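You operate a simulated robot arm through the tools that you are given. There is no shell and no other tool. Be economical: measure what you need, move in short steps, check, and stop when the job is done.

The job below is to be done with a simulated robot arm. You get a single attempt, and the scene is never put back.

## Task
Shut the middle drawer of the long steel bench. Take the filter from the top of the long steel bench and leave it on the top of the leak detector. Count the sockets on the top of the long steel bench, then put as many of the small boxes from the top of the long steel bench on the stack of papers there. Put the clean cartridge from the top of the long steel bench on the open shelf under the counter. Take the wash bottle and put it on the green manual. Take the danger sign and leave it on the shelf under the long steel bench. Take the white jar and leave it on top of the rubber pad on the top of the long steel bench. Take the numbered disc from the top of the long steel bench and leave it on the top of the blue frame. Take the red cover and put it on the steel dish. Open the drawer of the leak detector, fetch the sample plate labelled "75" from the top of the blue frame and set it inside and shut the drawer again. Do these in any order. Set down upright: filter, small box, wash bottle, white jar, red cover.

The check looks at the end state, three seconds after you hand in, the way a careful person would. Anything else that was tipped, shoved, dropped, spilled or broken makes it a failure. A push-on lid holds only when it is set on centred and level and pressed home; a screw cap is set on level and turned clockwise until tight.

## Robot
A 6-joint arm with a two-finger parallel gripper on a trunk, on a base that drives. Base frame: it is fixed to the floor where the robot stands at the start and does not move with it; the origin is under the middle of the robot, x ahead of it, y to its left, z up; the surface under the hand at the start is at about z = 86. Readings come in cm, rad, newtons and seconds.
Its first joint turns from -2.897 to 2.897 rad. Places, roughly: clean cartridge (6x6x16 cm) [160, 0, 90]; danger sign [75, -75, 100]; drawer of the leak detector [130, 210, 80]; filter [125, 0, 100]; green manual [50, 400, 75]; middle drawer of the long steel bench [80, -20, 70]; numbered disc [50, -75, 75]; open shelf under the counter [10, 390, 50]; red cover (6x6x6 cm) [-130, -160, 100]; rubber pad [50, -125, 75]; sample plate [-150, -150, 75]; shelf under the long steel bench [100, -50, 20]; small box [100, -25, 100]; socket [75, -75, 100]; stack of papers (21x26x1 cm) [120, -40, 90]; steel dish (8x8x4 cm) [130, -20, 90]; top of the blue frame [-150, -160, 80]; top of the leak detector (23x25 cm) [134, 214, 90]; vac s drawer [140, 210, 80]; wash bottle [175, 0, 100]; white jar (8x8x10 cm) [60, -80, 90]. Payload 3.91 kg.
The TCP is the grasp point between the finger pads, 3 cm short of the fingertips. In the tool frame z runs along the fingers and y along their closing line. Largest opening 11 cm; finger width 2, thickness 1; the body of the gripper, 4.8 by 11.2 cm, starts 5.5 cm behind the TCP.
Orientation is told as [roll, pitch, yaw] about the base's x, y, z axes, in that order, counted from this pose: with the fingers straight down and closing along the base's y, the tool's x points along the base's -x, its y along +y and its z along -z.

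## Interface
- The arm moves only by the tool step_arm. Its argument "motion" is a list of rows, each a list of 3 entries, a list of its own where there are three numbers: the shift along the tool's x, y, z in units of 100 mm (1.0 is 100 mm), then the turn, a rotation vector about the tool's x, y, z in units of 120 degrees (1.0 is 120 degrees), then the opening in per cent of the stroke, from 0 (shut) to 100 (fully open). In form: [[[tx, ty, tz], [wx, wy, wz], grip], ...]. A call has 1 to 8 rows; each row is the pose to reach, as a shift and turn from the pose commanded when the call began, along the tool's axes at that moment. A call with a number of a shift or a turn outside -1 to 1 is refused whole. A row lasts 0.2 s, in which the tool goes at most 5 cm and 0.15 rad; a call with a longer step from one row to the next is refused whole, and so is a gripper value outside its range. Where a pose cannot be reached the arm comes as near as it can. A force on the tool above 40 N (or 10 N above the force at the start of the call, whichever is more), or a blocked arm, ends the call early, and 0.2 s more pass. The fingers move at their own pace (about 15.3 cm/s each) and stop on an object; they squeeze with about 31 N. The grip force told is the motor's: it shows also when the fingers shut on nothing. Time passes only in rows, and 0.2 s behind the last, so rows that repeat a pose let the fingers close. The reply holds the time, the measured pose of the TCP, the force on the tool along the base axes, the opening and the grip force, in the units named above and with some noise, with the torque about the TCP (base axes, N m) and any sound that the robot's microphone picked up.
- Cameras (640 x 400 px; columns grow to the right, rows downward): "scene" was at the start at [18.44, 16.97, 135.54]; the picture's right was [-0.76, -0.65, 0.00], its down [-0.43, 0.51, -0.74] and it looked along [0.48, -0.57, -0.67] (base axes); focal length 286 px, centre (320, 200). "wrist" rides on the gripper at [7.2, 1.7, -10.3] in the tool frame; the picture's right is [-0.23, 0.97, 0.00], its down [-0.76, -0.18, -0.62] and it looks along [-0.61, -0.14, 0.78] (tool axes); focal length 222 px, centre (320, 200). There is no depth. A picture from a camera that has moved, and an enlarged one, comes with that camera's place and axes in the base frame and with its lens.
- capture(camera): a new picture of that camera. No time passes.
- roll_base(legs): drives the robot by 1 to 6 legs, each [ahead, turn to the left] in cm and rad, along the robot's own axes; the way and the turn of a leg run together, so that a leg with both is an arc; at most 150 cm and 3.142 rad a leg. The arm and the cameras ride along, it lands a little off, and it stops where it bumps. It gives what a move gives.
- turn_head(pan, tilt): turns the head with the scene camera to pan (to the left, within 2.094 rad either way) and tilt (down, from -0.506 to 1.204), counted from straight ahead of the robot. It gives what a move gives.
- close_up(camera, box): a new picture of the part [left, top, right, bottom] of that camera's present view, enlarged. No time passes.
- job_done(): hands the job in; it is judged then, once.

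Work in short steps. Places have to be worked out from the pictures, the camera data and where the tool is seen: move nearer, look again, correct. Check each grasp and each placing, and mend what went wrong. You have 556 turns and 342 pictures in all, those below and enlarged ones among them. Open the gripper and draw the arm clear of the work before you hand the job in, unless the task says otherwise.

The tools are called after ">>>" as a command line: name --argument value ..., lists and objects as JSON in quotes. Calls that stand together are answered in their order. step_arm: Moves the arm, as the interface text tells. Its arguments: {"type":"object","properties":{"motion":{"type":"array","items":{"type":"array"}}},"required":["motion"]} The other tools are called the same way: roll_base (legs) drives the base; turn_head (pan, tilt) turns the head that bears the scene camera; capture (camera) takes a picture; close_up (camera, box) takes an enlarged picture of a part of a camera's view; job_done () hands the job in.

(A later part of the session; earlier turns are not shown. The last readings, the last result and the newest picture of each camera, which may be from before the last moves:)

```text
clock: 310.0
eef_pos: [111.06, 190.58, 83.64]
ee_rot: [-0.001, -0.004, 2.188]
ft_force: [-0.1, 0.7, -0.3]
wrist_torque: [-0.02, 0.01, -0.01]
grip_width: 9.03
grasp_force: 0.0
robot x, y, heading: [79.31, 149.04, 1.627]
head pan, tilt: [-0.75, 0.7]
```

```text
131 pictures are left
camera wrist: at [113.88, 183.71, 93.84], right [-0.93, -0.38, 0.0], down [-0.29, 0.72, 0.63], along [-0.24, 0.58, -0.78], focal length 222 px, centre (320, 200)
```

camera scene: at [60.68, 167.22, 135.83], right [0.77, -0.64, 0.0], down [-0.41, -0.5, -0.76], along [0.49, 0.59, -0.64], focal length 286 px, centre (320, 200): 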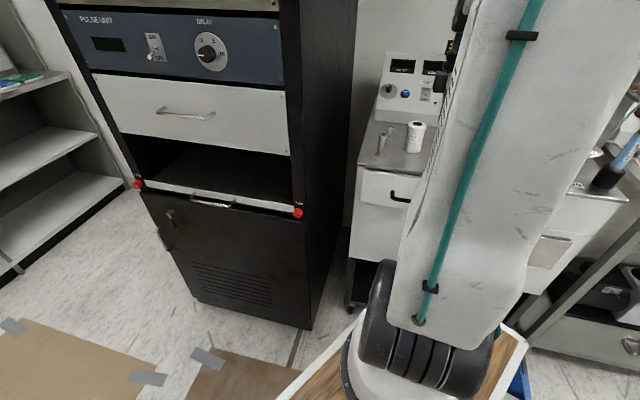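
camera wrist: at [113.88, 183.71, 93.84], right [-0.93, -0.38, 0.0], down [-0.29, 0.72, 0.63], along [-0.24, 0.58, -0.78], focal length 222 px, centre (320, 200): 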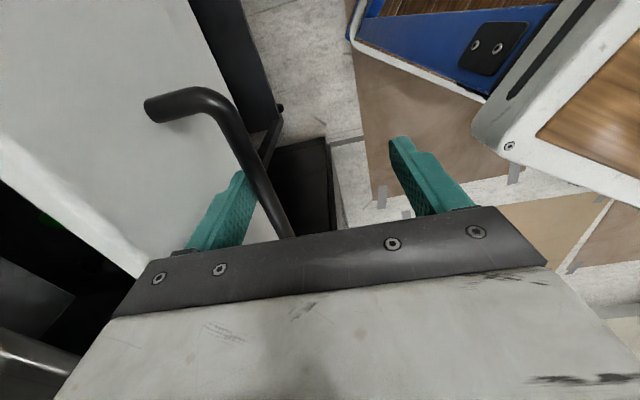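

It opens. I pull another 7 cm.

>>> step_arm --motion '[[[0, 0.2, 0], [0, 0, 0], 82], [[0, 0.45, 0], [0, 0, 0], 82], [[0, 0.7, 0], [0, 0, 0], 82]]'

>>> capture --camera "wrist"

>>> turn_head --pan -0.75 --tilt 0.9

>>> capture --camera "scene"

```text
clock: 310.8
eef_pos: [109.24, 188.91, 83.82]
ee_rot: [0.0, -0.004, 2.189]
ft_force: [-0.1, -1.0, 0.5]
wrist_torque: [0.0, -0.02, 0.02]
grip_width: 9.03
grasp_force: 0.1
out of reach, approached as far as the arm can: row 2, 3
robot x, y, heading: [79.67, 149.28, 1.634]
head pan, tilt: [-0.75, 0.7]
```

```text
130 pictures are left
camera wrist: at [112.14, 182.14, 94.07], right [-0.93, -0.38, 0.0], down [-0.29, 0.72, 0.63], along [-0.24, 0.58, -0.78], focal length 222 px, centre (320, 200)
```

wrist: 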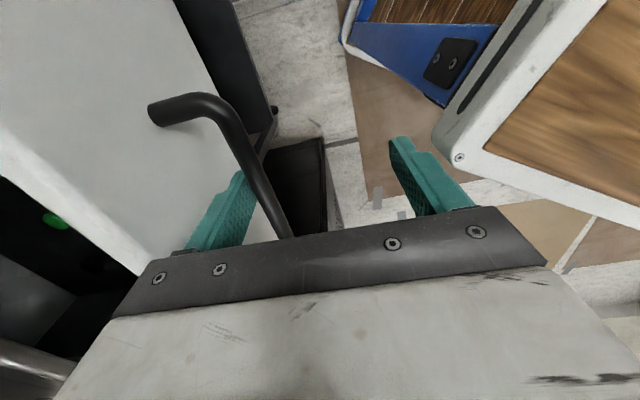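

```text
clock: 311.6
eef_pos: [109.31, 188.89, 83.75]
ee_rot: [0.0, -0.004, 2.188]
ft_force: [-0.6, -0.3, -0.8]
wrist_torque: [0.02, -0.01, 0.01]
grip_width: 9.02
grasp_force: 0.1
robot x, y, heading: [79.5, 149.62, 1.63]
head pan, tilt: [-0.75, 0.901]
```

```text
129 pictures are left
camera scene: at [60.09, 166.49, 134.22], right [0.77, -0.64, 0.0], down [-0.5, -0.6, -0.62], along [0.4, 0.48, -0.78], focal length 286 px, centre (320, 200)
```

scene: 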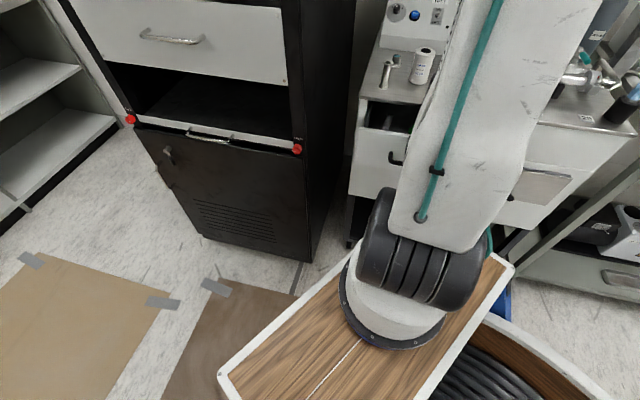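

Opened about 11 cm. To open further I unhook upward, back the robot 14 cm, and hook again.

>>> step_arm --motion '[[[0, -0.05, -0.3], [0, 0, 0], 82], [[0, -0.05, -0.7], [0, 0, 0], 82], [[0, -0.05, -1.0], [0, 0, 0], 82]]'

>>> roll_base --legs '[[-13, 0]]'

>>> capture --camera "wrist"

```text
clock: 312.4
eef_pos: [109.59, 189.17, 93.77]
ee_rot: [-0.001, -0.002, 2.189]
ft_force: [-0.2, 0.1, -1.8]
wrist_torque: [-0.01, 0.03, -0.01]
grip_width: 9.0
grasp_force: 0.1
robot x, y, heading: [79.21, 149.26, 1.633]
head pan, tilt: [-0.75, 0.901]
```

```text
clock: 313.6
eef_pos: [110.45, 175.99, 93.68]
ee_rot: [-0.001, -0.004, 2.185]
ft_force: [0.5, 0.3, -0.2]
wrist_torque: [-0.01, -0.01, 0.03]
grip_width: 9.02
grasp_force: 0.0
robot x, y, heading: [80.47, 136.35, 1.636]
head pan, tilt: [-0.75, 0.901]
```

```text
128 pictures are left
camera wrist: at [113.28, 169.21, 104.01], right [-0.93, -0.38, 0.0], down [-0.29, 0.72, 0.63], along [-0.24, 0.58, -0.78], focal length 222 px, centre (320, 200)
```

wrist: 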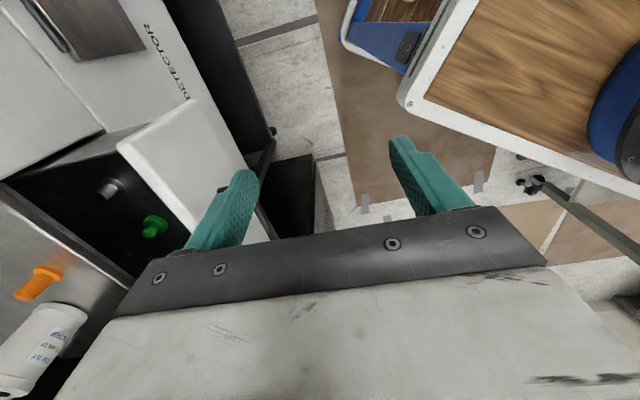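

I go back over the handle and hook again.

>>> step_arm --motion '[[[-0.28, -0.17, 0], [0, 0, 0], 82], [[-0.56, -0.34, 0], [0, 0, 0], 82]]'

>>> step_arm --motion '[[[-0.28, -0.17, 0], [0, 0, 0], 82], [[-0.56, -0.34, 0], [0, 0, 0], 82]]'

>>> capture --camera "wrist"

```text
clock: 314.2
eef_pos: [109.92, 182.6, 93.8]
ee_rot: [-0.002, -0.003, 2.188]
ft_force: [0.2, -0.4, 0.3]
wrist_torque: [0.0, 0.0, 0.01]
grip_width: 9.0
grasp_force: 0.1
robot x, y, heading: [80.32, 136.35, 1.633]
head pan, tilt: [-0.75, 0.901]
```

```text
clock: 314.8
eef_pos: [109.73, 189.05, 93.85]
ee_rot: [0.0, -0.003, 2.187]
ft_force: [-0.5, -0.4, 0.4]
wrist_torque: [0.0, -0.03, -0.04]
grip_width: 9.03
grasp_force: 0.1
robot x, y, heading: [80.06, 135.85, 1.631]
head pan, tilt: [-0.75, 0.901]
```

```text
127 pictures are left
camera wrist: at [112.41, 182.22, 104.06], right [-0.93, -0.38, 0.0], down [-0.29, 0.72, 0.63], along [-0.24, 0.58, -0.78], focal length 222 px, centre (320, 200)
```

wrist: 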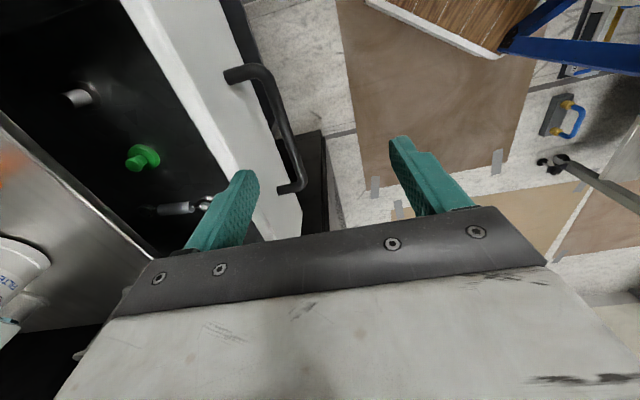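

Handle is where expected; small shift, then down and pull on.

>>> step_arm --motion '[[[-0.13, -0.02, 0.3], [0, 0, 0], 82], [[-0.13, -0.02, 0.7], [0, 0, 0], 82], [[-0.13, -0.02, 1.0], [0, 0, 0], 82]]'

>>> step_arm --motion '[[[0, 0.25, 0], [0, 0, 0], 82], [[0, 0.5, 0], [0, 0, 0], 82], [[0, 0.75, 0], [0, 0, 0], 82], [[0, 1.0, 0], [0, 0, 0], 82]]'

>>> capture --camera "wrist"

```text
clock: 315.6
eef_pos: [109.02, 190.36, 83.79]
ee_rot: [-0.002, -0.002, 2.186]
ft_force: [0.1, 0.3, 0.0]
wrist_torque: [0.02, 0.0, -0.02]
grip_width: 9.03
grasp_force: 0.1
robot x, y, heading: [79.93, 135.89, 1.63]
head pan, tilt: [-0.75, 0.901]
```

```text
clock: 316.6
eef_pos: [101.64, 185.58, 83.87]
ee_rot: [0.001, -0.002, 2.187]
ft_force: [2.2, -1.2, -0.8]
wrist_torque: [-0.01, -0.01, -0.07]
grip_width: 9.06
grasp_force: 0.1
out of reach, approached as far as the arm can: row 4
robot x, y, heading: [80.53, 135.97, 1.629]
head pan, tilt: [-0.75, 0.901]
```

```text
126 pictures are left
camera wrist: at [104.45, 178.8, 94.19], right [-0.93, -0.38, 0.0], down [-0.29, 0.72, 0.62], along [-0.24, 0.58, -0.78], focal length 222 px, centre (320, 200)
```

wrist: 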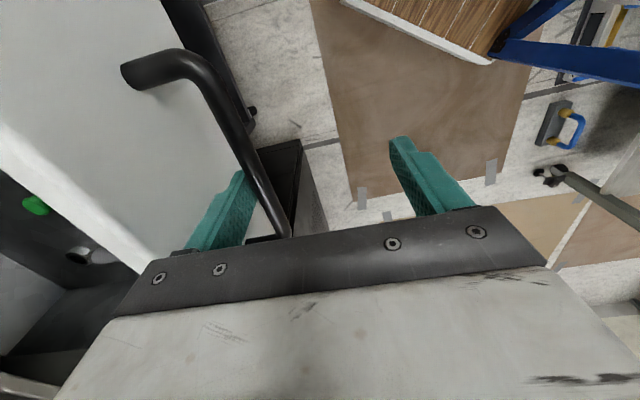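

About 20 cm open now. I unhook upward and view the interior.

>>> step_arm --motion '[[[0, -0.05, -0.3], [0, 0, 0], 82], [[0, -0.05, -0.7], [0, 0, 0], 82], [[0, -0.05, -1.0], [0, 0, 0], 82]]'

>>> step_arm --motion '[[[0, -0.3, -0.4], [0, 0, 0], 82], [[0, -0.6, -0.8], [0, 0, 0], 82]]'

>>> capture --camera "wrist"

```text
clock: 317.4
eef_pos: [102.15, 186.1, 94.0]
ee_rot: [-0.001, -0.004, 2.187]
ft_force: [-0.8, 0.3, -0.1]
wrist_torque: [-0.02, -0.01, -0.02]
grip_width: 9.01
grasp_force: 0.0
robot x, y, heading: [80.18, 135.97, 1.634]
head pan, tilt: [-0.75, 0.901]
```

```text
clock: 318.0
eef_pos: [106.81, 189.44, 101.96]
ee_rot: [0.001, -0.004, 2.188]
ft_force: [-1.2, 1.1, -0.2]
wrist_torque: [-0.02, -0.03, -0.01]
grip_width: 9.0
grasp_force: 0.1
robot x, y, heading: [80.17, 136.02, 1.634]
head pan, tilt: [-0.75, 0.901]
```

```text
125 pictures are left
camera wrist: at [109.82, 182.52, 112.22], right [-0.93, -0.38, 0.0], down [-0.29, 0.72, 0.63], along [-0.24, 0.58, -0.78], focal length 222 px, centre (320, 200)
```

wrist: 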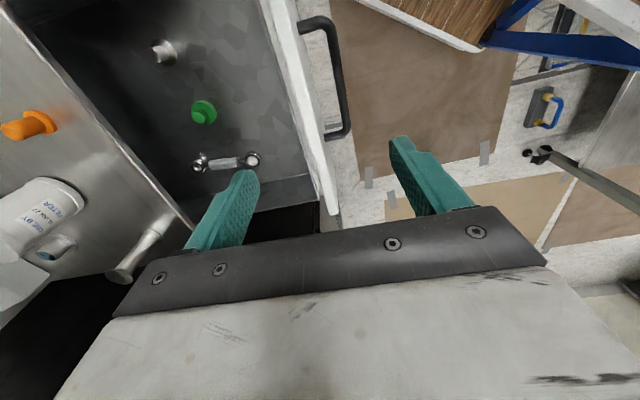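

Inside are a metal cap, a green cap and a clamp, with free space near the drawer's front. Now I raise the arm and go to fetch plate 75: left turn, back out, then along the aisle.

>>> step_arm --motion '[[[0, 0, -0.5], [0, 0, 0], 82], [[0, 0, -1.0], [0, 0, 0], 82]]'

>>> step_arm --motion '[[[0, 0.4, -0.2], [0, 0, 0], 82], [[0, 0.8, -0.5], [0, 0, 0], 82]]'

>>> roll_base --legs '[[0, 0.46], [-60, 0], [0, 1.685]]'

>>> turn_head --pan 0 --tilt 0.5

>>> capture --camera "scene"

```text
clock: 318.6
eef_pos: [106.92, 189.29, 112.05]
ee_rot: [-0.002, -0.003, 2.187]
ft_force: [-1.1, 0.5, -0.2]
wrist_torque: [-0.01, 0.01, 0.0]
grip_width: 8.99
grasp_force: 0.2
robot x, y, heading: [80.25, 136.38, 1.634]
head pan, tilt: [-0.75, 0.901]
```

```text
clock: 319.2
eef_pos: [100.47, 184.69, 116.75]
ee_rot: [-0.001, -0.003, 2.188]
ft_force: [-0.1, 0.0, -0.3]
wrist_torque: [-0.05, 0.05, 0.02]
grip_width: 9.0
grasp_force: 0.1
robot x, y, heading: [80.29, 136.07, 1.627]
head pan, tilt: [-0.75, 0.901]
```

```text
clock: 328.1
eef_pos: [58.74, 73.88, 116.86]
ee_rot: [-0.002, -0.005, -1.937]
ft_force: [0.0, -0.1, 0.6]
wrist_torque: [0.01, 0.04, 0.0]
grip_width: 9.0
grasp_force: 0.0
robot x, y, heading: [110.16, 83.64, -2.493]
head pan, tilt: [-0.75, 0.901]
```

```text
clock: 329.2
eef_pos: [58.72, 73.96, 116.86]
ee_rot: [-0.002, -0.004, -1.938]
ft_force: [0.3, 0.1, -0.6]
wrist_torque: [-0.01, -0.03, -0.02]
grip_width: 9.03
grasp_force: 0.1
robot x, y, heading: [110.36, 84.33, -2.491]
head pan, tilt: [0.0, 0.499]
```

```text
124 pictures are left
camera scene: at [106.77, 51.72, 137.59], right [-0.6, 0.8, 0.0], down [0.38, 0.29, -0.88], along [-0.7, -0.53, -0.48], focal length 286 px, centre (320, 200)
```

scene: 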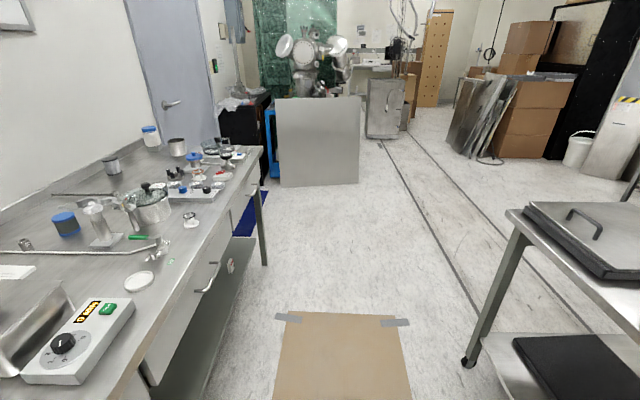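

Clear aisle ahead. I drive along it and on to the frame.

>>> roll_base --legs '[[109, 0], [109, 0], [0, 0.156], [24, 0]]'

>>> capture --camera "scene"

>>> capture --camera "wrist"

```text
clock: 341.9
eef_pos: [-128.98, -82.97, 116.88]
ee_rot: [-0.001, -0.005, -1.782]
ft_force: [-0.7, -0.6, -0.7]
wrist_torque: [-0.01, -0.03, 0.0]
grip_width: 9.02
grasp_force: 0.0
robot x, y, heading: [-79.97, -64.78, -2.336]
head pan, tilt: [0.0, 0.499]
```

```text
123 pictures are left
camera scene: at [-78.08, -97.26, 137.6], right [-0.72, 0.69, 0.0], down [0.33, 0.35, -0.88], along [-0.61, -0.63, -0.48], focal length 286 px, centre (320, 200)
```

scene: 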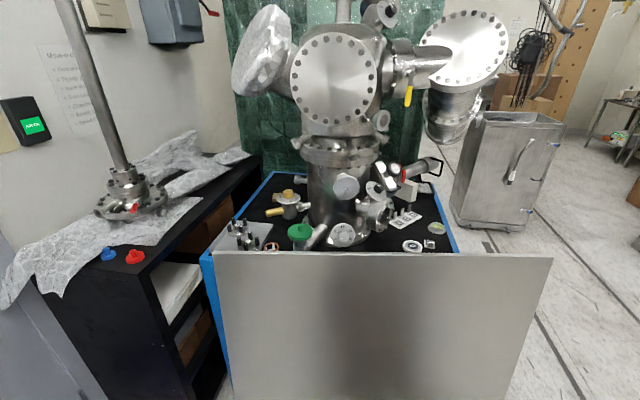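

```text
122 pictures are left
camera wrist: at [-125.84, -76.1, 127.14], right [0.91, -0.42, 0.0], down [-0.33, -0.71, 0.63], along [-0.27, -0.57, -0.78], focal length 222 px, centre (320, 200)
```

wrist: 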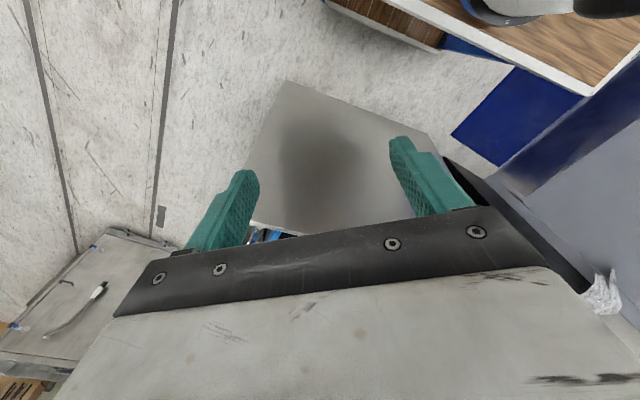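

I turn the tool square and move it forward over the panel toward plate 75.

>>> step_arm --motion '[[[0, 0, 0.1], [0, 0, 0.066], 60], [[0, 0, 0.2], [0, 0, 0.132], 60], [[0, 0, 0.3], [0, 0, 0.198], 60], [[0, 0, 0.4], [0, 0, 0.2645], 60]]'

>>> step_arm --motion '[[[-0.48, 0.08, 0.05], [0, 0, 0], 60], [[-0.96, 0.17, 0.1], [0, 0, 0], 60]]'

>>> step_arm --motion '[[[-0.48, 0.08, 0.05], [0, 0, 0], 60], [[-0.96, 0.17, 0.1], [0, 0, 0], 60]]'

>>> step_arm --motion '[[[-0.48, 0.08, 0.05], [0, 0, 0], 60], [[-0.96, 0.17, 0.1], [0, 0, 0], 60]]'

>>> step_arm --motion '[[[-0.48, 0.08, 0.05], [0, 0, 0], 60], [[-0.96, 0.17, 0.1], [0, 0, 0], 60]]'

>>> capture --camera "wrist"

```text
clock: 342.9
eef_pos: [-128.99, -83.01, 112.81]
ee_rot: [0.003, -0.005, -2.335]
ft_force: [-0.2, 0.3, -0.3]
wrist_torque: [0.0, -0.01, 0.0]
grip_width: 6.61
grasp_force: 0.1
robot x, y, heading: [-79.8, -64.82, -2.335]
head pan, tilt: [0.0, 0.499]
```

```text
clock: 343.5
eef_pos: [-134.31, -90.9, 112.01]
ee_rot: [0.002, -0.004, -2.334]
ft_force: [0.6, 0.2, 0.5]
wrist_torque: [-0.03, 0.03, 0.04]
grip_width: 6.58
grasp_force: 0.1
robot x, y, heading: [-79.59, -64.88, -2.335]
head pan, tilt: [0.0, 0.499]
```

```text
clock: 344.1
eef_pos: [-139.72, -99.23, 110.95]
ee_rot: [-0.001, -0.005, -2.334]
ft_force: [1.7, 0.3, 0.2]
wrist_torque: [-0.04, 0.05, 0.04]
grip_width: 6.61
grasp_force: 0.0
robot x, y, heading: [-80.17, -64.8, -2.334]
head pan, tilt: [0.0, 0.499]
```

```text
clock: 344.7
eef_pos: [-145.13, -107.44, 110.12]
ee_rot: [0.002, -0.003, -2.333]
ft_force: [0.0, -0.3, 0.5]
wrist_torque: [-0.02, 0.03, 0.02]
grip_width: 6.6
grasp_force: 0.1
robot x, y, heading: [-79.87, -64.99, -2.336]
head pan, tilt: [0.0, 0.499]
```

```text
clock: 345.3
eef_pos: [-150.76, -115.26, 109.17]
ee_rot: [-0.001, -0.006, -2.332]
ft_force: [0.2, 0.8, 0.3]
wrist_torque: [-0.01, 0.03, 0.04]
grip_width: 6.61
grasp_force: 0.1
robot x, y, heading: [-79.79, -64.91, -2.335]
head pan, tilt: [0.0, 0.499]
```

```text
121 pictures are left
camera wrist: at [-144.46, -111.2, 119.41], right [0.55, -0.84, 0.0], down [-0.65, -0.43, 0.63], along [-0.52, -0.34, -0.78], focal length 222 px, centre (320, 200)
```

wrist: 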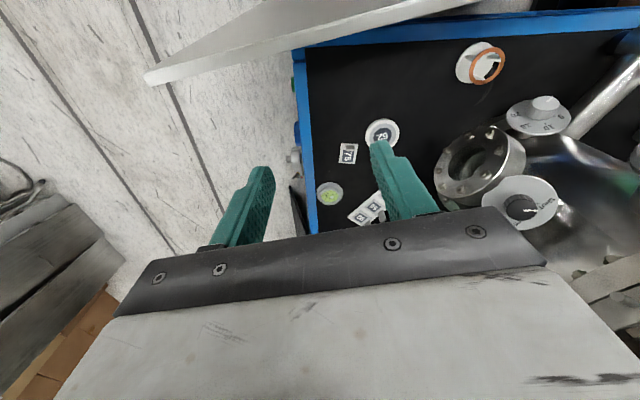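

I zoom on the plate to see the tab's direction.

>>> close_up --camera "wrist" --box '[310, 110, 420, 180]'

```text
5.71 times, centred on (365, 145) of wrist
camera zoom: at [-144.46, -111.2, 119.41], right [0.55, -0.84, 0.0], down [-0.65, -0.43, 0.63], along [-0.52, -0.34, -0.78], focal length 1269 px, centre (63, 514)
```

zoom: 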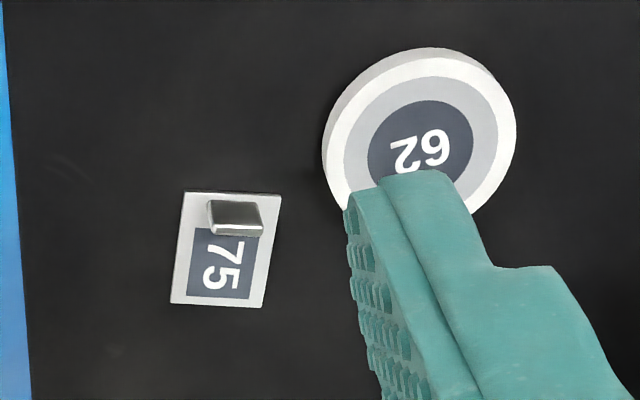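

The tab is thin front-to-back, at about (-156.7, -126.1). I turn the tool 90° so the fingers close on its flat faces, while moving over it.

>>> step_arm --motion '[[[-0.15, 0.04, 0.05], [0, 0, -0.06], 60], [[-0.3, 0.08, 0.1], [0, 0, -0.12], 60], [[-0.45, 0.12, 0.15], [0, 0, -0.18], 60], [[-0.6, 0.16, 0.2], [0, 0, -0.24], 60], [[-0.75, 0.2, 0.25], [0, 0, -0.3], 60], [[-0.9, 0.24, 0.3], [0, 0, -0.36], 60]]'

>>> step_arm --motion '[[[-0.05, -0.03, 0.1], [0, 0, -0.065], 50], [[-0.1, -0.06, 0.2], [0, 0, -0.13], 50], [[-0.15, -0.09, 0.3], [0, 0, -0.195], 50], [[-0.2, -0.12, 0.4], [0, 0, -0.26], 50], [[-0.25, -0.15, 0.5], [0, 0, -0.325], 50], [[-0.27, -0.15, 0.6], [0, 0, -0.387], 50]]'

>>> capture --camera "wrist"

```text
clock: 346.7
eef_pos: [-155.08, -123.63, 105.92]
ee_rot: [-0.001, -0.002, -1.578]
ft_force: [1.0, -0.2, -0.4]
wrist_torque: [0.04, -0.02, -0.01]
grip_width: 6.59
grasp_force: 0.2
robot x, y, heading: [-79.94, -65.13, -2.338]
head pan, tilt: [0.0, 0.499]
```

```text
clock: 348.1
eef_pos: [-156.75, -126.36, 99.94]
ee_rot: [-0.004, -0.003, -0.766]
ft_force: [-0.2, 0.5, 0.6]
wrist_torque: [0.01, 0.01, -0.01]
grip_width: 5.52
grasp_force: 0.1
robot x, y, heading: [-79.91, -64.49, -2.339]
head pan, tilt: [0.0, 0.499]
```

```text
119 pictures are left
camera wrist: at [-160.72, -119.99, 110.32], right [0.84, 0.54, 0.0], down [0.43, -0.65, 0.62], along [0.34, -0.53, -0.78], focal length 222 px, centre (320, 200)
```

wrist: 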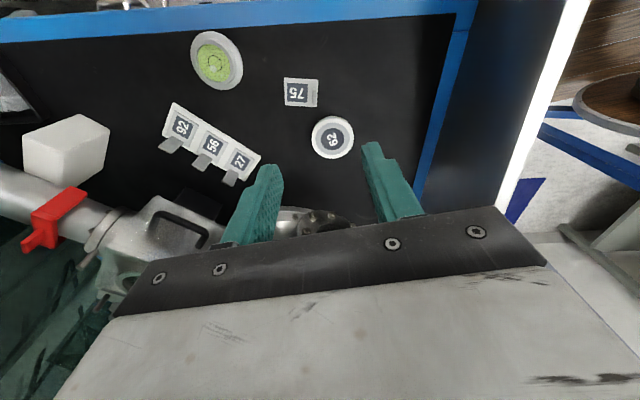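

>>> close_up --camera "wrist" --box '[250, 50, 360, 120]'

```text
5.71 times, centred on (305, 85) of wrist
camera zoom: at [-160.72, -119.99, 110.32], right [0.84, 0.54, 0.0], down [0.43, -0.65, 0.62], along [0.34, -0.53, -0.78], focal length 1269 px, centre (406, 857)
```

zoom: 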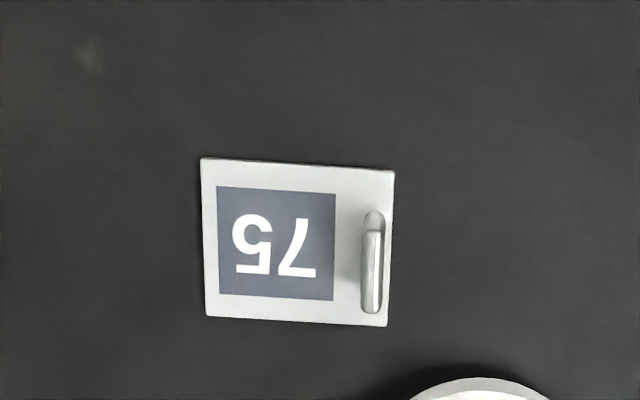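

Tab at (-157.4, -126.9). I correct 0.8 cm and descend onto it.

>>> step_arm --motion '[[[0.01, -0.084, 0.4], [0, 0, 0], 40], [[0.01, -0.084, 0.85], [0, 0, 0], 40]]'

>>> step_arm --motion '[[[0, 0, 0.35], [0, 0, 0], 40], [[0, 0, 0.65], [0, 0, 0], 40]]'

>>> close_up --camera "wrist" --box '[220, 90, 420, 215]'

```text
clock: 348.7
eef_pos: [-157.33, -126.83, 91.54]
ee_rot: [-0.003, 0.0, -0.768]
ft_force: [2.3, 0.4, -0.1]
wrist_torque: [0.01, -0.01, -0.01]
grip_width: 4.42
grasp_force: 0.1
robot x, y, heading: [-79.8, -64.73, -2.338]
head pan, tilt: [0.0, 0.499]
```

```text
clock: 349.3
eef_pos: [-157.53, -126.8, 85.01]
ee_rot: [-0.003, 0.002, -0.768]
ft_force: [0.3, -0.7, 0.4]
wrist_torque: [-0.02, 0.02, -0.04]
grip_width: 4.42
grasp_force: 0.0
robot x, y, heading: [-79.98, -64.65, -2.338]
head pan, tilt: [0.0, 0.499]
```

```text
3.20 times, centred on (320, 152) of wrist
camera zoom: at [-161.43, -120.49, 95.31], right [0.84, 0.54, 0.0], down [0.43, -0.66, 0.62], along [0.34, -0.53, -0.78], focal length 711 px, centre (320, 352)
```

zoom: 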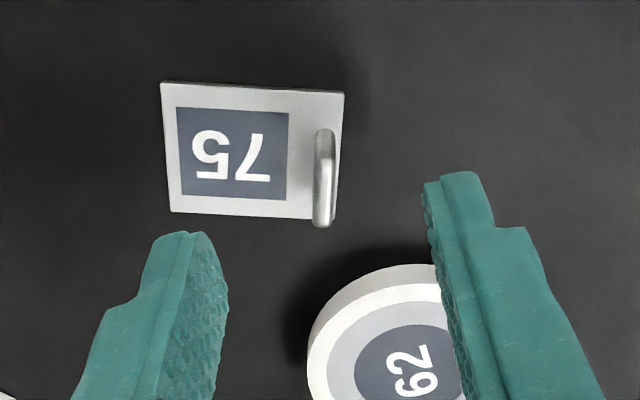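

Tab nearly centred; the disc beside it stays clear. Small shift, lower to just above the plate and close.

>>> step_arm --motion '[[[0.05, 0.015, 0.1], [0, 0, 0], 35], [[0.06, 0.02, 0.2], [0, 0, 0], 35], [[0.06, 0.02, 0.3], [0, 0, 0], 35]]'

>>> close_up --camera "wrist" --box '[220, 90, 420, 215]'

>>> step_arm --motion '[[[0, 0, 0], [0, 0, 0], 0], [[0, 0, 0], [0, 0, 0], 0], [[0, 0, 0], [0, 0, 0], 0]]'

>>> close_up --camera "wrist" --box '[220, 90, 420, 215]'

```text
clock: 350.1
eef_pos: [-157.53, -126.28, 82.01]
ee_rot: [-0.002, -0.002, -0.77]
ft_force: [-0.2, 0.9, 0.3]
wrist_torque: [-0.04, 0.03, 0.0]
grip_width: 3.84
grasp_force: 0.0
robot x, y, heading: [-79.59, -65.03, -2.334]
head pan, tilt: [0.0, 0.499]
```

```text
3.20 times, centred on (320, 152) of wrist
camera zoom: at [-161.64, -119.96, 92.3], right [0.84, 0.54, 0.0], down [0.43, -0.66, 0.62], along [0.34, -0.53, -0.78], focal length 711 px, centre (320, 352)
```

zoom: 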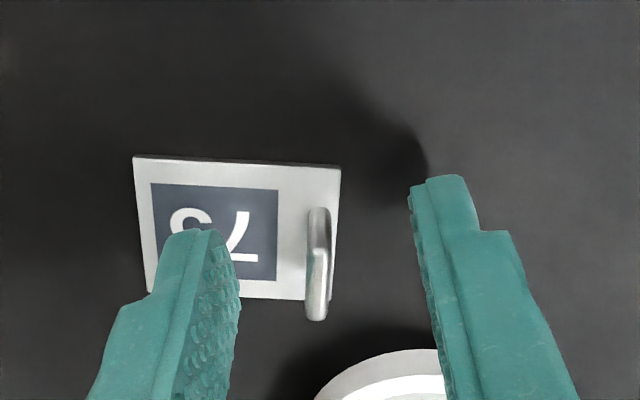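

```text
clock: 350.9
eef_pos: [-157.67, -126.31, 81.99]
ee_rot: [-0.004, -0.002, -0.767]
ft_force: [-0.5, 0.2, 0.2]
wrist_torque: [0.0, 0.01, 0.04]
grip_width: 0.41
grasp_force: 31.5
robot x, y, heading: [-79.62, -65.04, -2.338]
head pan, tilt: [0.0, 0.499]
```

```text
3.20 times, centred on (320, 152) of wrist
camera zoom: at [-161.64, -119.96, 92.3], right [0.84, 0.54, 0.0], down [0.42, -0.66, 0.62], along [0.34, -0.53, -0.78], focal length 711 px, centre (320, 352)
```

zoom: 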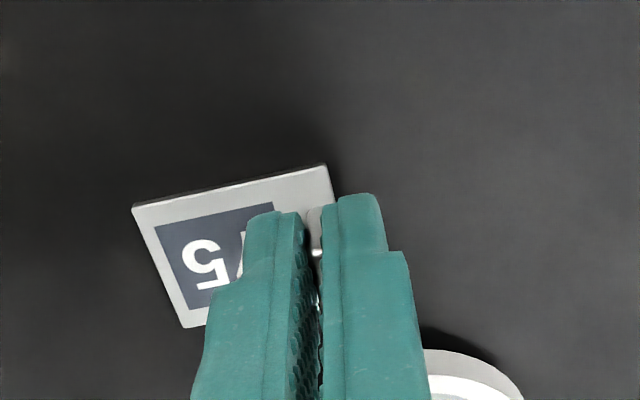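

Gripped on the tab (0.4 cm). I lift and check.

>>> step_arm --motion '[[[0, 0, -0.2], [0, 0, 0], 0], [[0, 0, -0.6], [0, 0, 0], 0], [[0, 0, -1.0], [0, 0, 0], 0]]'

>>> step_arm --motion '[[[0, 0, -0.45], [0, 0, 0], 0], [[0, 0, -0.9], [0, 0, 0], 0]]'

>>> capture --camera "wrist"

```text
clock: 351.7
eef_pos: [-157.6, -126.3, 91.93]
ee_rot: [-0.002, 0.0, -0.769]
ft_force: [-0.8, -1.0, -0.5]
wrist_torque: [0.0, -0.03, 0.0]
grip_width: 0.4
grasp_force: 30.8
robot x, y, heading: [-79.78, -64.92, -2.333]
head pan, tilt: [0.0, 0.499]
```

```text
clock: 352.3
eef_pos: [-157.7, -126.2, 101.04]
ee_rot: [-0.002, -0.002, -0.767]
ft_force: [0.0, 0.1, -0.5]
wrist_torque: [0.04, -0.04, 0.01]
grip_width: 0.39
grasp_force: 31.0
robot x, y, heading: [-79.49, -65.16, -2.334]
head pan, tilt: [0.0, 0.499]
```

```text
114 pictures are left
camera wrist: at [-161.61, -119.9, 111.28], right [0.84, 0.54, 0.0], down [0.42, -0.66, 0.62], along [0.34, -0.53, -0.78], focal length 222 px, centre (320, 200)
```

wrist: 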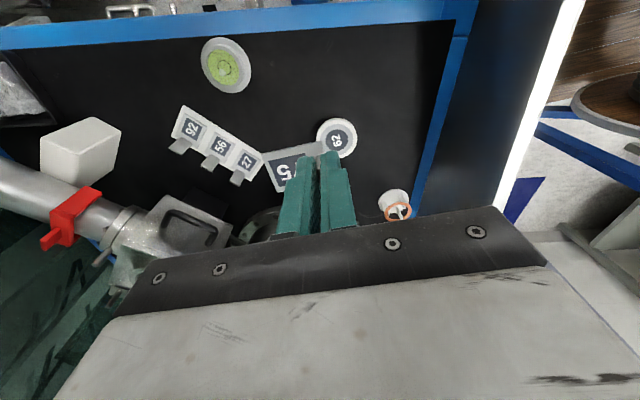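

The plate is held level. I retract it back over the panel toward the robot.

>>> step_arm --motion '[[[0, 0.48, -0.1], [0, 0, 0], 0], [[0, 0.96, -0.2], [0, 0, 0], 0]]'

>>> step_arm --motion '[[[0, 0.48, -0.1], [0, 0, 0], 0], [[0, 0.96, -0.2], [0, 0, 0], 0]]'

>>> step_arm --motion '[[[0, 0.48, -0.1], [0, 0, 0], 0], [[0, 0.96, -0.2], [0, 0, 0], 0]]'

>>> roll_base --legs '[[-10, 0], [0, 2.973]]'

>>> capture --camera "scene"

```text
clock: 352.9
eef_pos: [-150.77, -119.36, 102.89]
ee_rot: [-0.001, -0.002, -0.769]
ft_force: [-0.9, 0.4, -1.3]
wrist_torque: [0.03, 0.0, -0.02]
grip_width: 0.41
grasp_force: 30.9
robot x, y, heading: [-79.62, -65.07, -2.342]
head pan, tilt: [0.0, 0.499]
```

```text
clock: 353.5
eef_pos: [-144.12, -112.5, 104.97]
ee_rot: [-0.002, -0.003, -0.77]
ft_force: [-0.4, 0.4, -1.3]
wrist_torque: [0.05, -0.04, 0.02]
grip_width: 0.4
grasp_force: 31.6
robot x, y, heading: [-79.91, -64.73, -2.333]
head pan, tilt: [0.0, 0.499]
```

```text
clock: 354.1
eef_pos: [-137.54, -105.67, 106.86]
ee_rot: [-0.003, 0.0, -0.769]
ft_force: [0.2, 0.0, -1.0]
wrist_torque: [-0.01, -0.07, 0.0]
grip_width: 0.37
grasp_force: 30.6
robot x, y, heading: [-79.75, -64.86, -2.335]
head pan, tilt: [0.0, 0.499]
```

```text
clock: 362.2
eef_pos: [-8.91, -27.59, 107.08]
ee_rot: [-0.003, -0.001, 2.198]
ft_force: [0.5, 0.4, -0.2]
wrist_torque: [0.03, 0.04, 0.0]
grip_width: 0.41
grasp_force: 31.2
robot x, y, heading: [-72.37, -57.72, 0.631]
head pan, tilt: [0.0, 0.499]
```

```text
113 pictures are left
camera scene: at [-68.87, -25.81, 137.6], right [0.59, -0.81, 0.0], down [-0.39, -0.28, -0.88], along [0.71, 0.52, -0.48], focal length 286 px, centre (320, 200)
```

scene: 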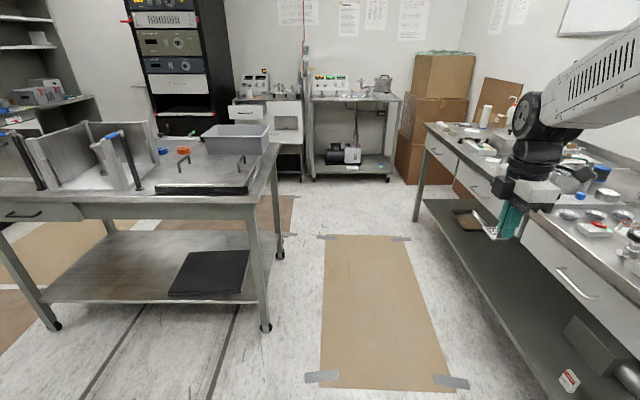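

Driving back along the aisle to the leak detector.

>>> roll_base --legs '[[115, 0], [114, 0], [0, 1.464], [66, 0]]'

>>> capture --camera "scene"

```text
clock: 380.3
eef_pos: [57.35, 201.84, 107.02]
ee_rot: [-0.004, -0.001, -2.633]
ft_force: [-0.1, 0.8, -0.2]
wrist_torque: [0.01, -0.03, 0.01]
grip_width: 0.38
grasp_force: 30.6
robot x, y, heading: [79.8, 134.27, 2.079]
head pan, tilt: [0.0, 0.499]
```

```text
112 pictures are left
camera scene: at [48.38, 142.26, 137.6], right [0.87, 0.49, 0.0], down [0.24, -0.42, -0.88], along [-0.43, 0.76, -0.48], focal length 286 px, centre (320, 200)
```

scene: 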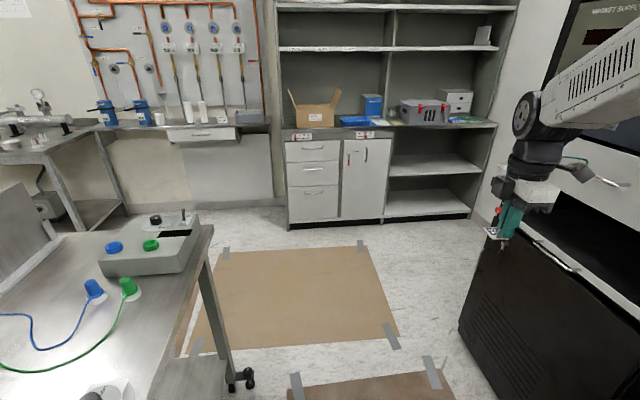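

I turn right 0.45 rad as before, then look at the drawer.

>>> roll_base --legs '[[0, -0.445]]'

>>> capture --camera "wrist"

>>> turn_head --pan -0.7 --tilt 0.7

>>> capture --camera "scene"

```text
clock: 382.1
eef_pos: [87.61, 205.06, 107.03]
ee_rot: [-0.003, -0.001, -3.063]
ft_force: [0.2, 0.4, -0.5]
wrist_torque: [0.0, -0.01, -0.05]
grip_width: 0.41
grasp_force: 31.4
robot x, y, heading: [79.38, 134.57, 1.65]
head pan, tilt: [0.0, 0.499]
stopped in leg 1: the robot was blocked; the commanded pose is now the measured one
```

```text
111 pictures are left
camera wrist: at [94.95, 203.99, 117.25], right [-0.15, -0.99, 0.0], down [-0.77, 0.12, 0.62], along [-0.62, 0.1, -0.78], focal length 222 px, centre (320, 200)
```

wrist: 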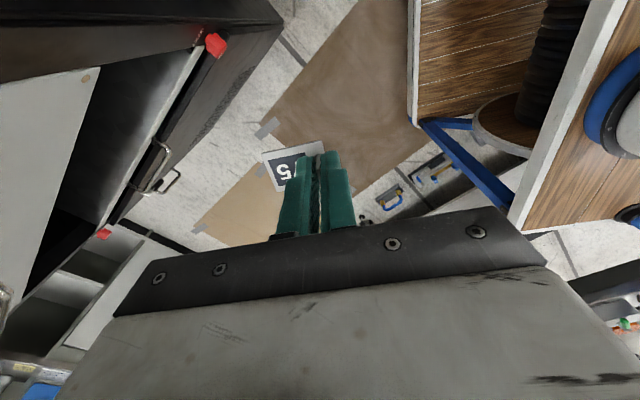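

```text
clock: 383.2
eef_pos: [87.58, 205.06, 106.96]
ee_rot: [-0.003, -0.001, -3.065]
ft_force: [0.0, 0.4, -0.6]
wrist_torque: [-0.05, 0.0, 0.01]
grip_width: 0.41
grasp_force: 31.2
robot x, y, heading: [79.81, 134.72, 1.655]
head pan, tilt: [-0.7, 0.7]
```

```text
110 pictures are left
camera scene: at [60.16, 152.56, 135.83], right [0.82, -0.58, 0.0], down [-0.37, -0.53, -0.77], along [0.44, 0.62, -0.64], focal length 286 px, centre (320, 200)
```

scene: 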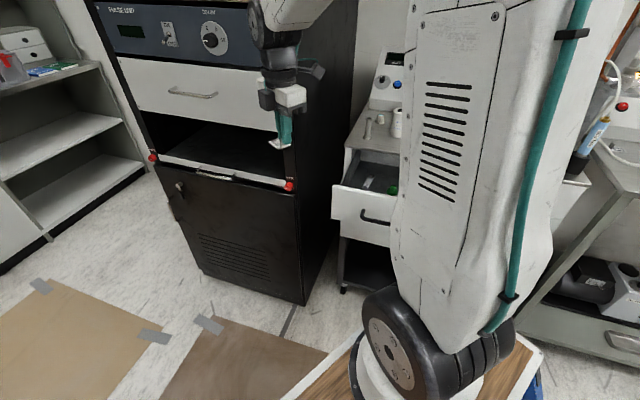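

The base is nearly at the earlier pose. I rotate the tool and bring the plate toward the open drawer.

>>> step_arm --motion '[[[0.12, 0.24, 0], [0, 0, 0.063], 0], [[0.25, 0.48, 0], [0, 0, 0.126], 0], [[0.37, 0.72, 0], [0, 0, 0.19], 0], [[0.5, 0.95, 0], [0, 0, 0.25], 0]]'

>>> step_arm --motion '[[[0, 0, 0], [0, 0, 0.063], 0], [[0, 0, 0], [0, 0, 0.126], 0], [[0, 0, 0], [0, 0, 0.19], 0], [[0, 0, 0], [0, 0, 0.242], 0]]'

>>> capture --camera "wrist"

```text
clock: 384.2
eef_pos: [93.27, 196.03, 106.98]
ee_rot: [-0.001, -0.002, 2.692]
ft_force: [0.5, -0.1, -1.0]
wrist_torque: [0.01, 0.02, 0.03]
grip_width: 0.38
grasp_force: 31.1
robot x, y, heading: [79.89, 134.83, 1.652]
head pan, tilt: [-0.7, 0.7]
```

```text
clock: 385.2
eef_pos: [93.23, 196.04, 106.86]
ee_rot: [-0.002, -0.004, 2.187]
ft_force: [-0.2, -0.1, -0.3]
wrist_torque: [-0.01, -0.01, 0.01]
grip_width: 0.39
grasp_force: 31.1
robot x, y, heading: [79.74, 134.46, 1.653]
head pan, tilt: [-0.7, 0.7]
```

```text
109 pictures are left
camera wrist: at [96.09, 189.15, 117.19], right [-0.93, -0.38, 0.0], down [-0.29, 0.72, 0.63], along [-0.24, 0.58, -0.78], focal length 222 px, centre (320, 200)
```

wrist: 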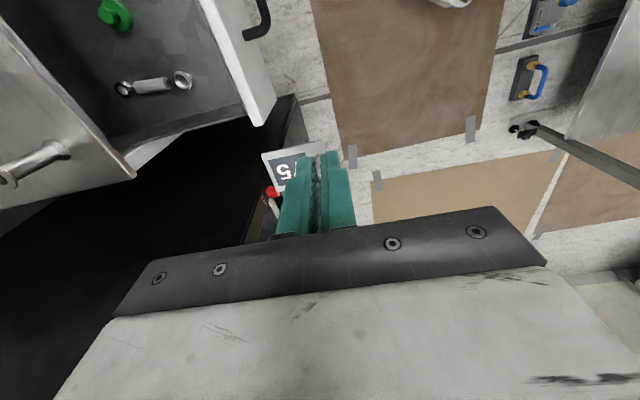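

On to above the drawer's free corner.

>>> step_arm --motion '[[[0.295, -0.285, 0], [0, 0, 0], 0], [[0.59, -0.57, 0], [0, 0, 0], 0], [[0.885, -0.855, 0], [0, 0, 0], 0]]'

>>> step_arm --motion '[[[0.295, -0.285, 0.1], [0, 0, 0], 0], [[0.59, -0.57, 0.2], [0, 0, 0], 0], [[0.885, -0.855, 0.3], [0, 0, 0], 0]]'

>>> capture --camera "wrist"

```text
clock: 386.0
eef_pos: [105.39, 193.72, 106.99]
ee_rot: [-0.002, -0.004, 2.187]
ft_force: [-0.5, -0.1, 0.3]
wrist_torque: [0.01, 0.02, -0.02]
grip_width: 0.38
grasp_force: 30.5
robot x, y, heading: [79.55, 134.71, 1.657]
head pan, tilt: [-0.7, 0.7]
```

```text
clock: 386.8
eef_pos: [117.47, 191.46, 103.96]
ee_rot: [-0.001, -0.003, 2.189]
ft_force: [0.0, -0.3, 0.3]
wrist_torque: [0.0, -0.04, 0.02]
grip_width: 0.41
grasp_force: 30.9
robot x, y, heading: [79.76, 134.86, 1.654]
head pan, tilt: [-0.7, 0.7]
```

```text
108 pictures are left
camera wrist: at [120.34, 184.66, 114.22], right [-0.93, -0.38, 0.0], down [-0.3, 0.72, 0.63], along [-0.24, 0.58, -0.78], focal length 222 px, centre (320, 200)
```

wrist: 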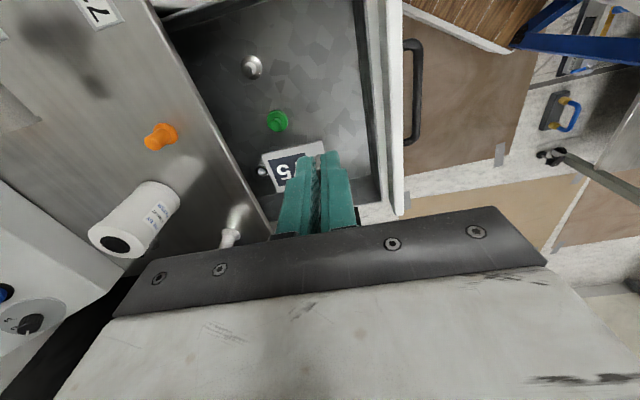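

The drop point is clear of the caps and the clamp. I lower the plate into the drawer.

>>> step_arm --motion '[[[0, 0.1, 0.45], [0, 0, 0], 0], [[0, 0.1, 0.9], [0, 0, 0], 0]]'

>>> step_arm --motion '[[[0, 0, 0.4], [0, 0, 0], 0], [[0, 0, 0.8], [0, 0, 0], 0]]'

>>> capture --camera "wrist"

```text
clock: 387.4
eef_pos: [116.65, 190.89, 94.96]
ee_rot: [-0.001, -0.002, 2.188]
ft_force: [0.2, -0.9, -0.2]
wrist_torque: [0.03, -0.04, 0.0]
grip_width: 0.37
grasp_force: 31.3
robot x, y, heading: [79.3, 134.43, 1.652]
head pan, tilt: [-0.7, 0.7]
```

```text
clock: 388.0
eef_pos: [116.61, 190.93, 87.03]
ee_rot: [-0.002, -0.003, 2.19]
ft_force: [0.0, 0.4, 0.0]
wrist_torque: [0.01, -0.01, 0.0]
grip_width: 0.37
grasp_force: 31.1
robot x, y, heading: [79.28, 134.77, 1.651]
head pan, tilt: [-0.7, 0.7]
```

```text
107 pictures are left
camera wrist: at [119.51, 184.08, 97.21], right [-0.93, -0.38, 0.0], down [-0.3, 0.72, 0.63], along [-0.24, 0.58, -0.78], focal length 222 px, centre (320, 200)
```

wrist: 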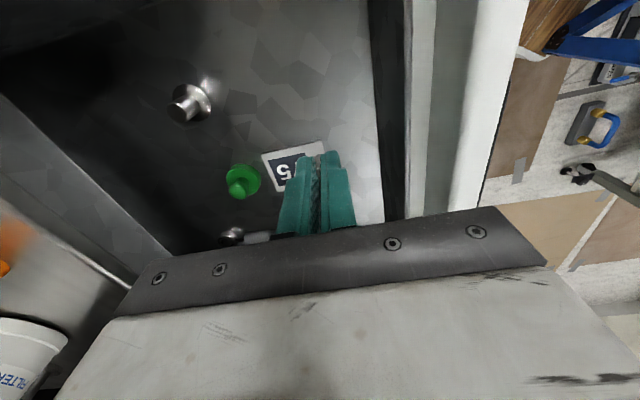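

Lowering to contact.

>>> step_arm --motion '[[[0, 0, 0.1], [0, 0, 0], 0], [[0, 0, 0.2], [0, 0, 0], 0], [[0, 0, 0.28], [0, 0, 0], 0], [[0, 0, 0.36], [0, 0, 0], 0], [[0, 0, 0.42], [0, 0, 0], 0], [[0, 0, 0.48], [0, 0, 0], 0]]'

>>> capture --camera "wrist"

```text
clock: 389.4
eef_pos: [116.72, 190.84, 82.06]
ee_rot: [-0.001, -0.003, 2.189]
ft_force: [-0.7, -0.1, -0.4]
wrist_torque: [0.03, -0.02, 0.01]
grip_width: 0.39
grasp_force: 30.9
robot x, y, heading: [79.42, 134.58, 1.653]
head pan, tilt: [-0.7, 0.7]
```

```text
106 pictures are left
camera wrist: at [119.52, 184.15, 92.36], right [-0.93, -0.38, 0.0], down [-0.3, 0.72, 0.63], along [-0.24, 0.58, -0.78], focal length 222 px, centre (320, 200)
```

wrist: 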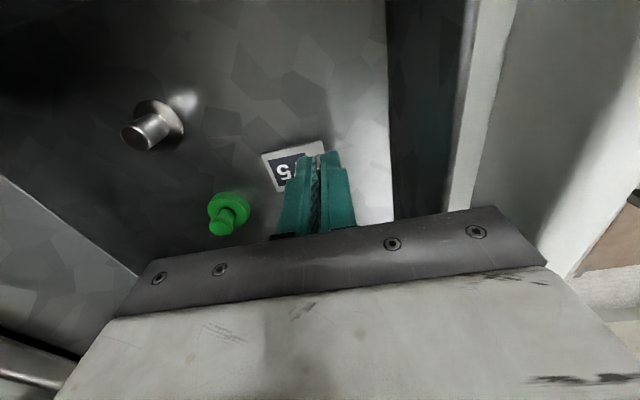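

No contact yet; on down carefully.

>>> step_arm --motion '[[[0, 0, 0.05], [0, 0, 0], 0], [[0, 0, 0.1], [0, 0, 0], 0], [[0, 0, 0.15], [0, 0, 0], 0], [[0, 0, 0.2], [0, 0, 0], 0]]'

>>> step_arm --motion '[[[0, 0, 0.05], [0, 0, 0], 0], [[0, 0, 0.1], [0, 0, 0], 0], [[0, 0, 0.15], [0, 0, 0], 0]]'

>>> close_up --camera "wrist" --box '[200, 110, 440, 260]'

```text
clock: 390.3
eef_pos: [116.92, 191.13, 80.72]
ee_rot: [-0.011, -0.005, 2.189]
ft_force: [1.3, -0.6, 13.0]
wrist_torque: [-0.04, -0.03, -0.04]
grip_width: 0.39
grasp_force: 30.9
robot x, y, heading: [79.6, 134.54, 1.652]
head pan, tilt: [-0.7, 0.7]
stopped in row 4: the force on the tool passed its limit at 51 N (the readings are from after the stop); the commanded pose is now the measured one
```

```text
clock: 390.7
eef_pos: [117.02, 191.31, 80.58]
ee_rot: [-0.017, -0.006, 2.188]
ft_force: [2.1, -0.9, 13.9]
wrist_torque: [-0.02, -0.03, -0.02]
grip_width: 0.42
grasp_force: 31.0
robot x, y, heading: [79.76, 134.83, 1.653]
head pan, tilt: [-0.7, 0.7]
stopped in row 1: the force on the tool passed its limit at 51 N (the readings are from after the stop); the commanded pose is now the measured one
```

```text
2.67 times, centred on (320, 185) of wrist
camera zoom: at [119.82, 184.36, 90.88], right [-0.93, -0.38, -0.02], down [-0.3, 0.72, 0.63], along [-0.23, 0.59, -0.78], focal length 592 px, centre (320, 240)
```

zoom: 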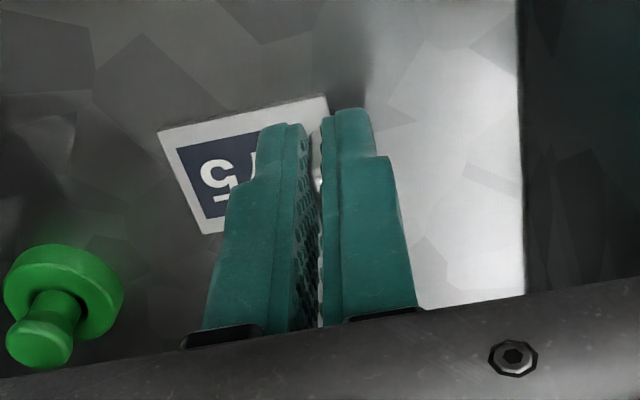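

The plate rests on the drawer floor. I open slightly and rise.

>>> step_arm --motion '[[[0, 0, -0.02], [0, 0, 0], 15], [[0, 0, -0.02], [0, 0, 0], 15], [[0, 0, -0.3], [0, 0, 0], 15], [[0, 0, -0.7], [0, 0, 0], 15], [[0, 0, -1], [0, 0, 0], 15]]'

>>> step_arm --motion '[[[0, 0, -0.4], [0, 0, 0], 15], [[0, 0, -0.8], [0, 0, 0], 15]]'

>>> capture --camera "wrist"

```text
clock: 391.9
eef_pos: [116.93, 190.96, 90.42]
ee_rot: [-0.011, -0.007, 2.188]
ft_force: [-0.6, 0.8, -0.2]
wrist_torque: [-0.03, 0.03, 0.01]
grip_width: 1.68
grasp_force: 0.1
robot x, y, heading: [79.91, 134.62, 1.653]
head pan, tilt: [-0.7, 0.7]
```

```text
clock: 392.5
eef_pos: [116.75, 190.99, 98.6]
ee_rot: [-0.011, -0.006, 2.189]
ft_force: [-0.7, 0.2, 0.7]
wrist_torque: [-0.01, -0.03, 0.02]
grip_width: 1.67
grasp_force: 0.0
robot x, y, heading: [79.75, 135.14, 1.652]
head pan, tilt: [-0.7, 0.7]
```

```text
104 pictures are left
camera wrist: at [119.5, 184.1, 108.85], right [-0.93, -0.38, -0.01], down [-0.3, 0.72, 0.63], along [-0.23, 0.59, -0.78], focal length 222 px, centre (320, 200)
```

wrist: 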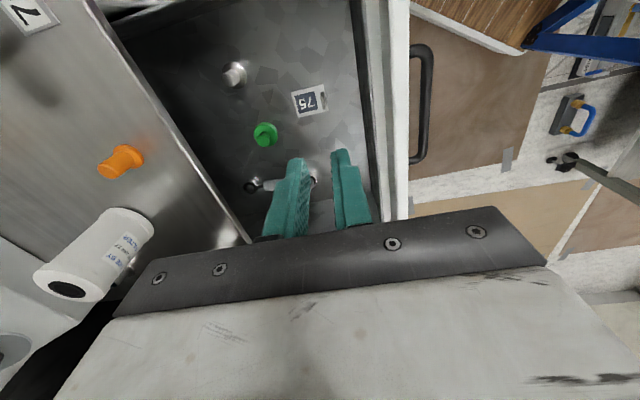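

Plate 75 lies in the drawer. To push the drawer shut I turn the closed gripper narrow-side to the machine and go in front of the handle.

>>> step_arm --motion '[[[-0.02, 0.11, -0.1], [0, 0, 0.0625], 0], [[-0.04, 0.22, -0.2], [0, 0, 0.125], 0], [[-0.06, 0.33, -0.3], [0, 0, 0.1875], 0], [[-0.08, 0.43, -0.4], [0, 0, 0.25], 0], [[-0.1, 0.54, -0.5], [0, 0, 0.3125], 0], [[-0.12, 0.65, -0.6], [0, 0, 0.375], 0]]'

>>> step_arm --motion '[[[0.06, 0.09, 0], [0, 0, 0.0625], 0], [[0.12, 0.18, 0], [0, 0, 0.125], 0], [[0.18, 0.27, 0], [0, 0, 0.1875], 0], [[0.24, 0.37, 0], [0, 0, 0.25], 0], [[0.3, 0.46, 0], [0, 0, 0.3125], 0], [[0.356, 0.55, 0], [0, 0, 0.375], 0]]'

>>> capture --camera "wrist"

```text
clock: 393.9
eef_pos: [110.74, 188.18, 104.61]
ee_rot: [-0.005, -0.013, 1.402]
ft_force: [0.4, -0.3, 0.3]
wrist_torque: [-0.01, 0.02, 0.04]
grip_width: 0.0
grasp_force: 31.5
robot x, y, heading: [79.82, 134.68, 1.653]
head pan, tilt: [-0.7, 0.7]
```

```text
clock: 395.3
eef_pos: [104.68, 185.61, 104.35]
ee_rot: [0.006, -0.013, 0.617]
ft_force: [0.6, 0.4, 0.2]
wrist_torque: [0.01, -0.01, -0.02]
grip_width: 0.0
grasp_force: 30.7
robot x, y, heading: [79.6, 134.44, 1.652]
head pan, tilt: [-0.7, 0.7]
```

```text
103 pictures are left
camera wrist: at [97.83, 182.82, 114.54], right [-0.38, 0.93, 0.01], down [0.72, 0.29, 0.63], along [0.58, 0.24, -0.77], focal length 222 px, centre (320, 200)
```

wrist: 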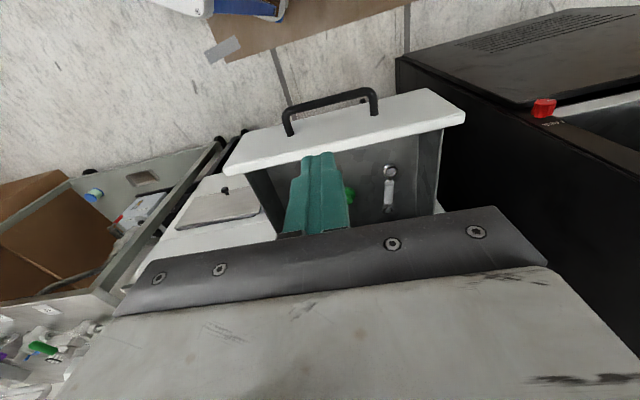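

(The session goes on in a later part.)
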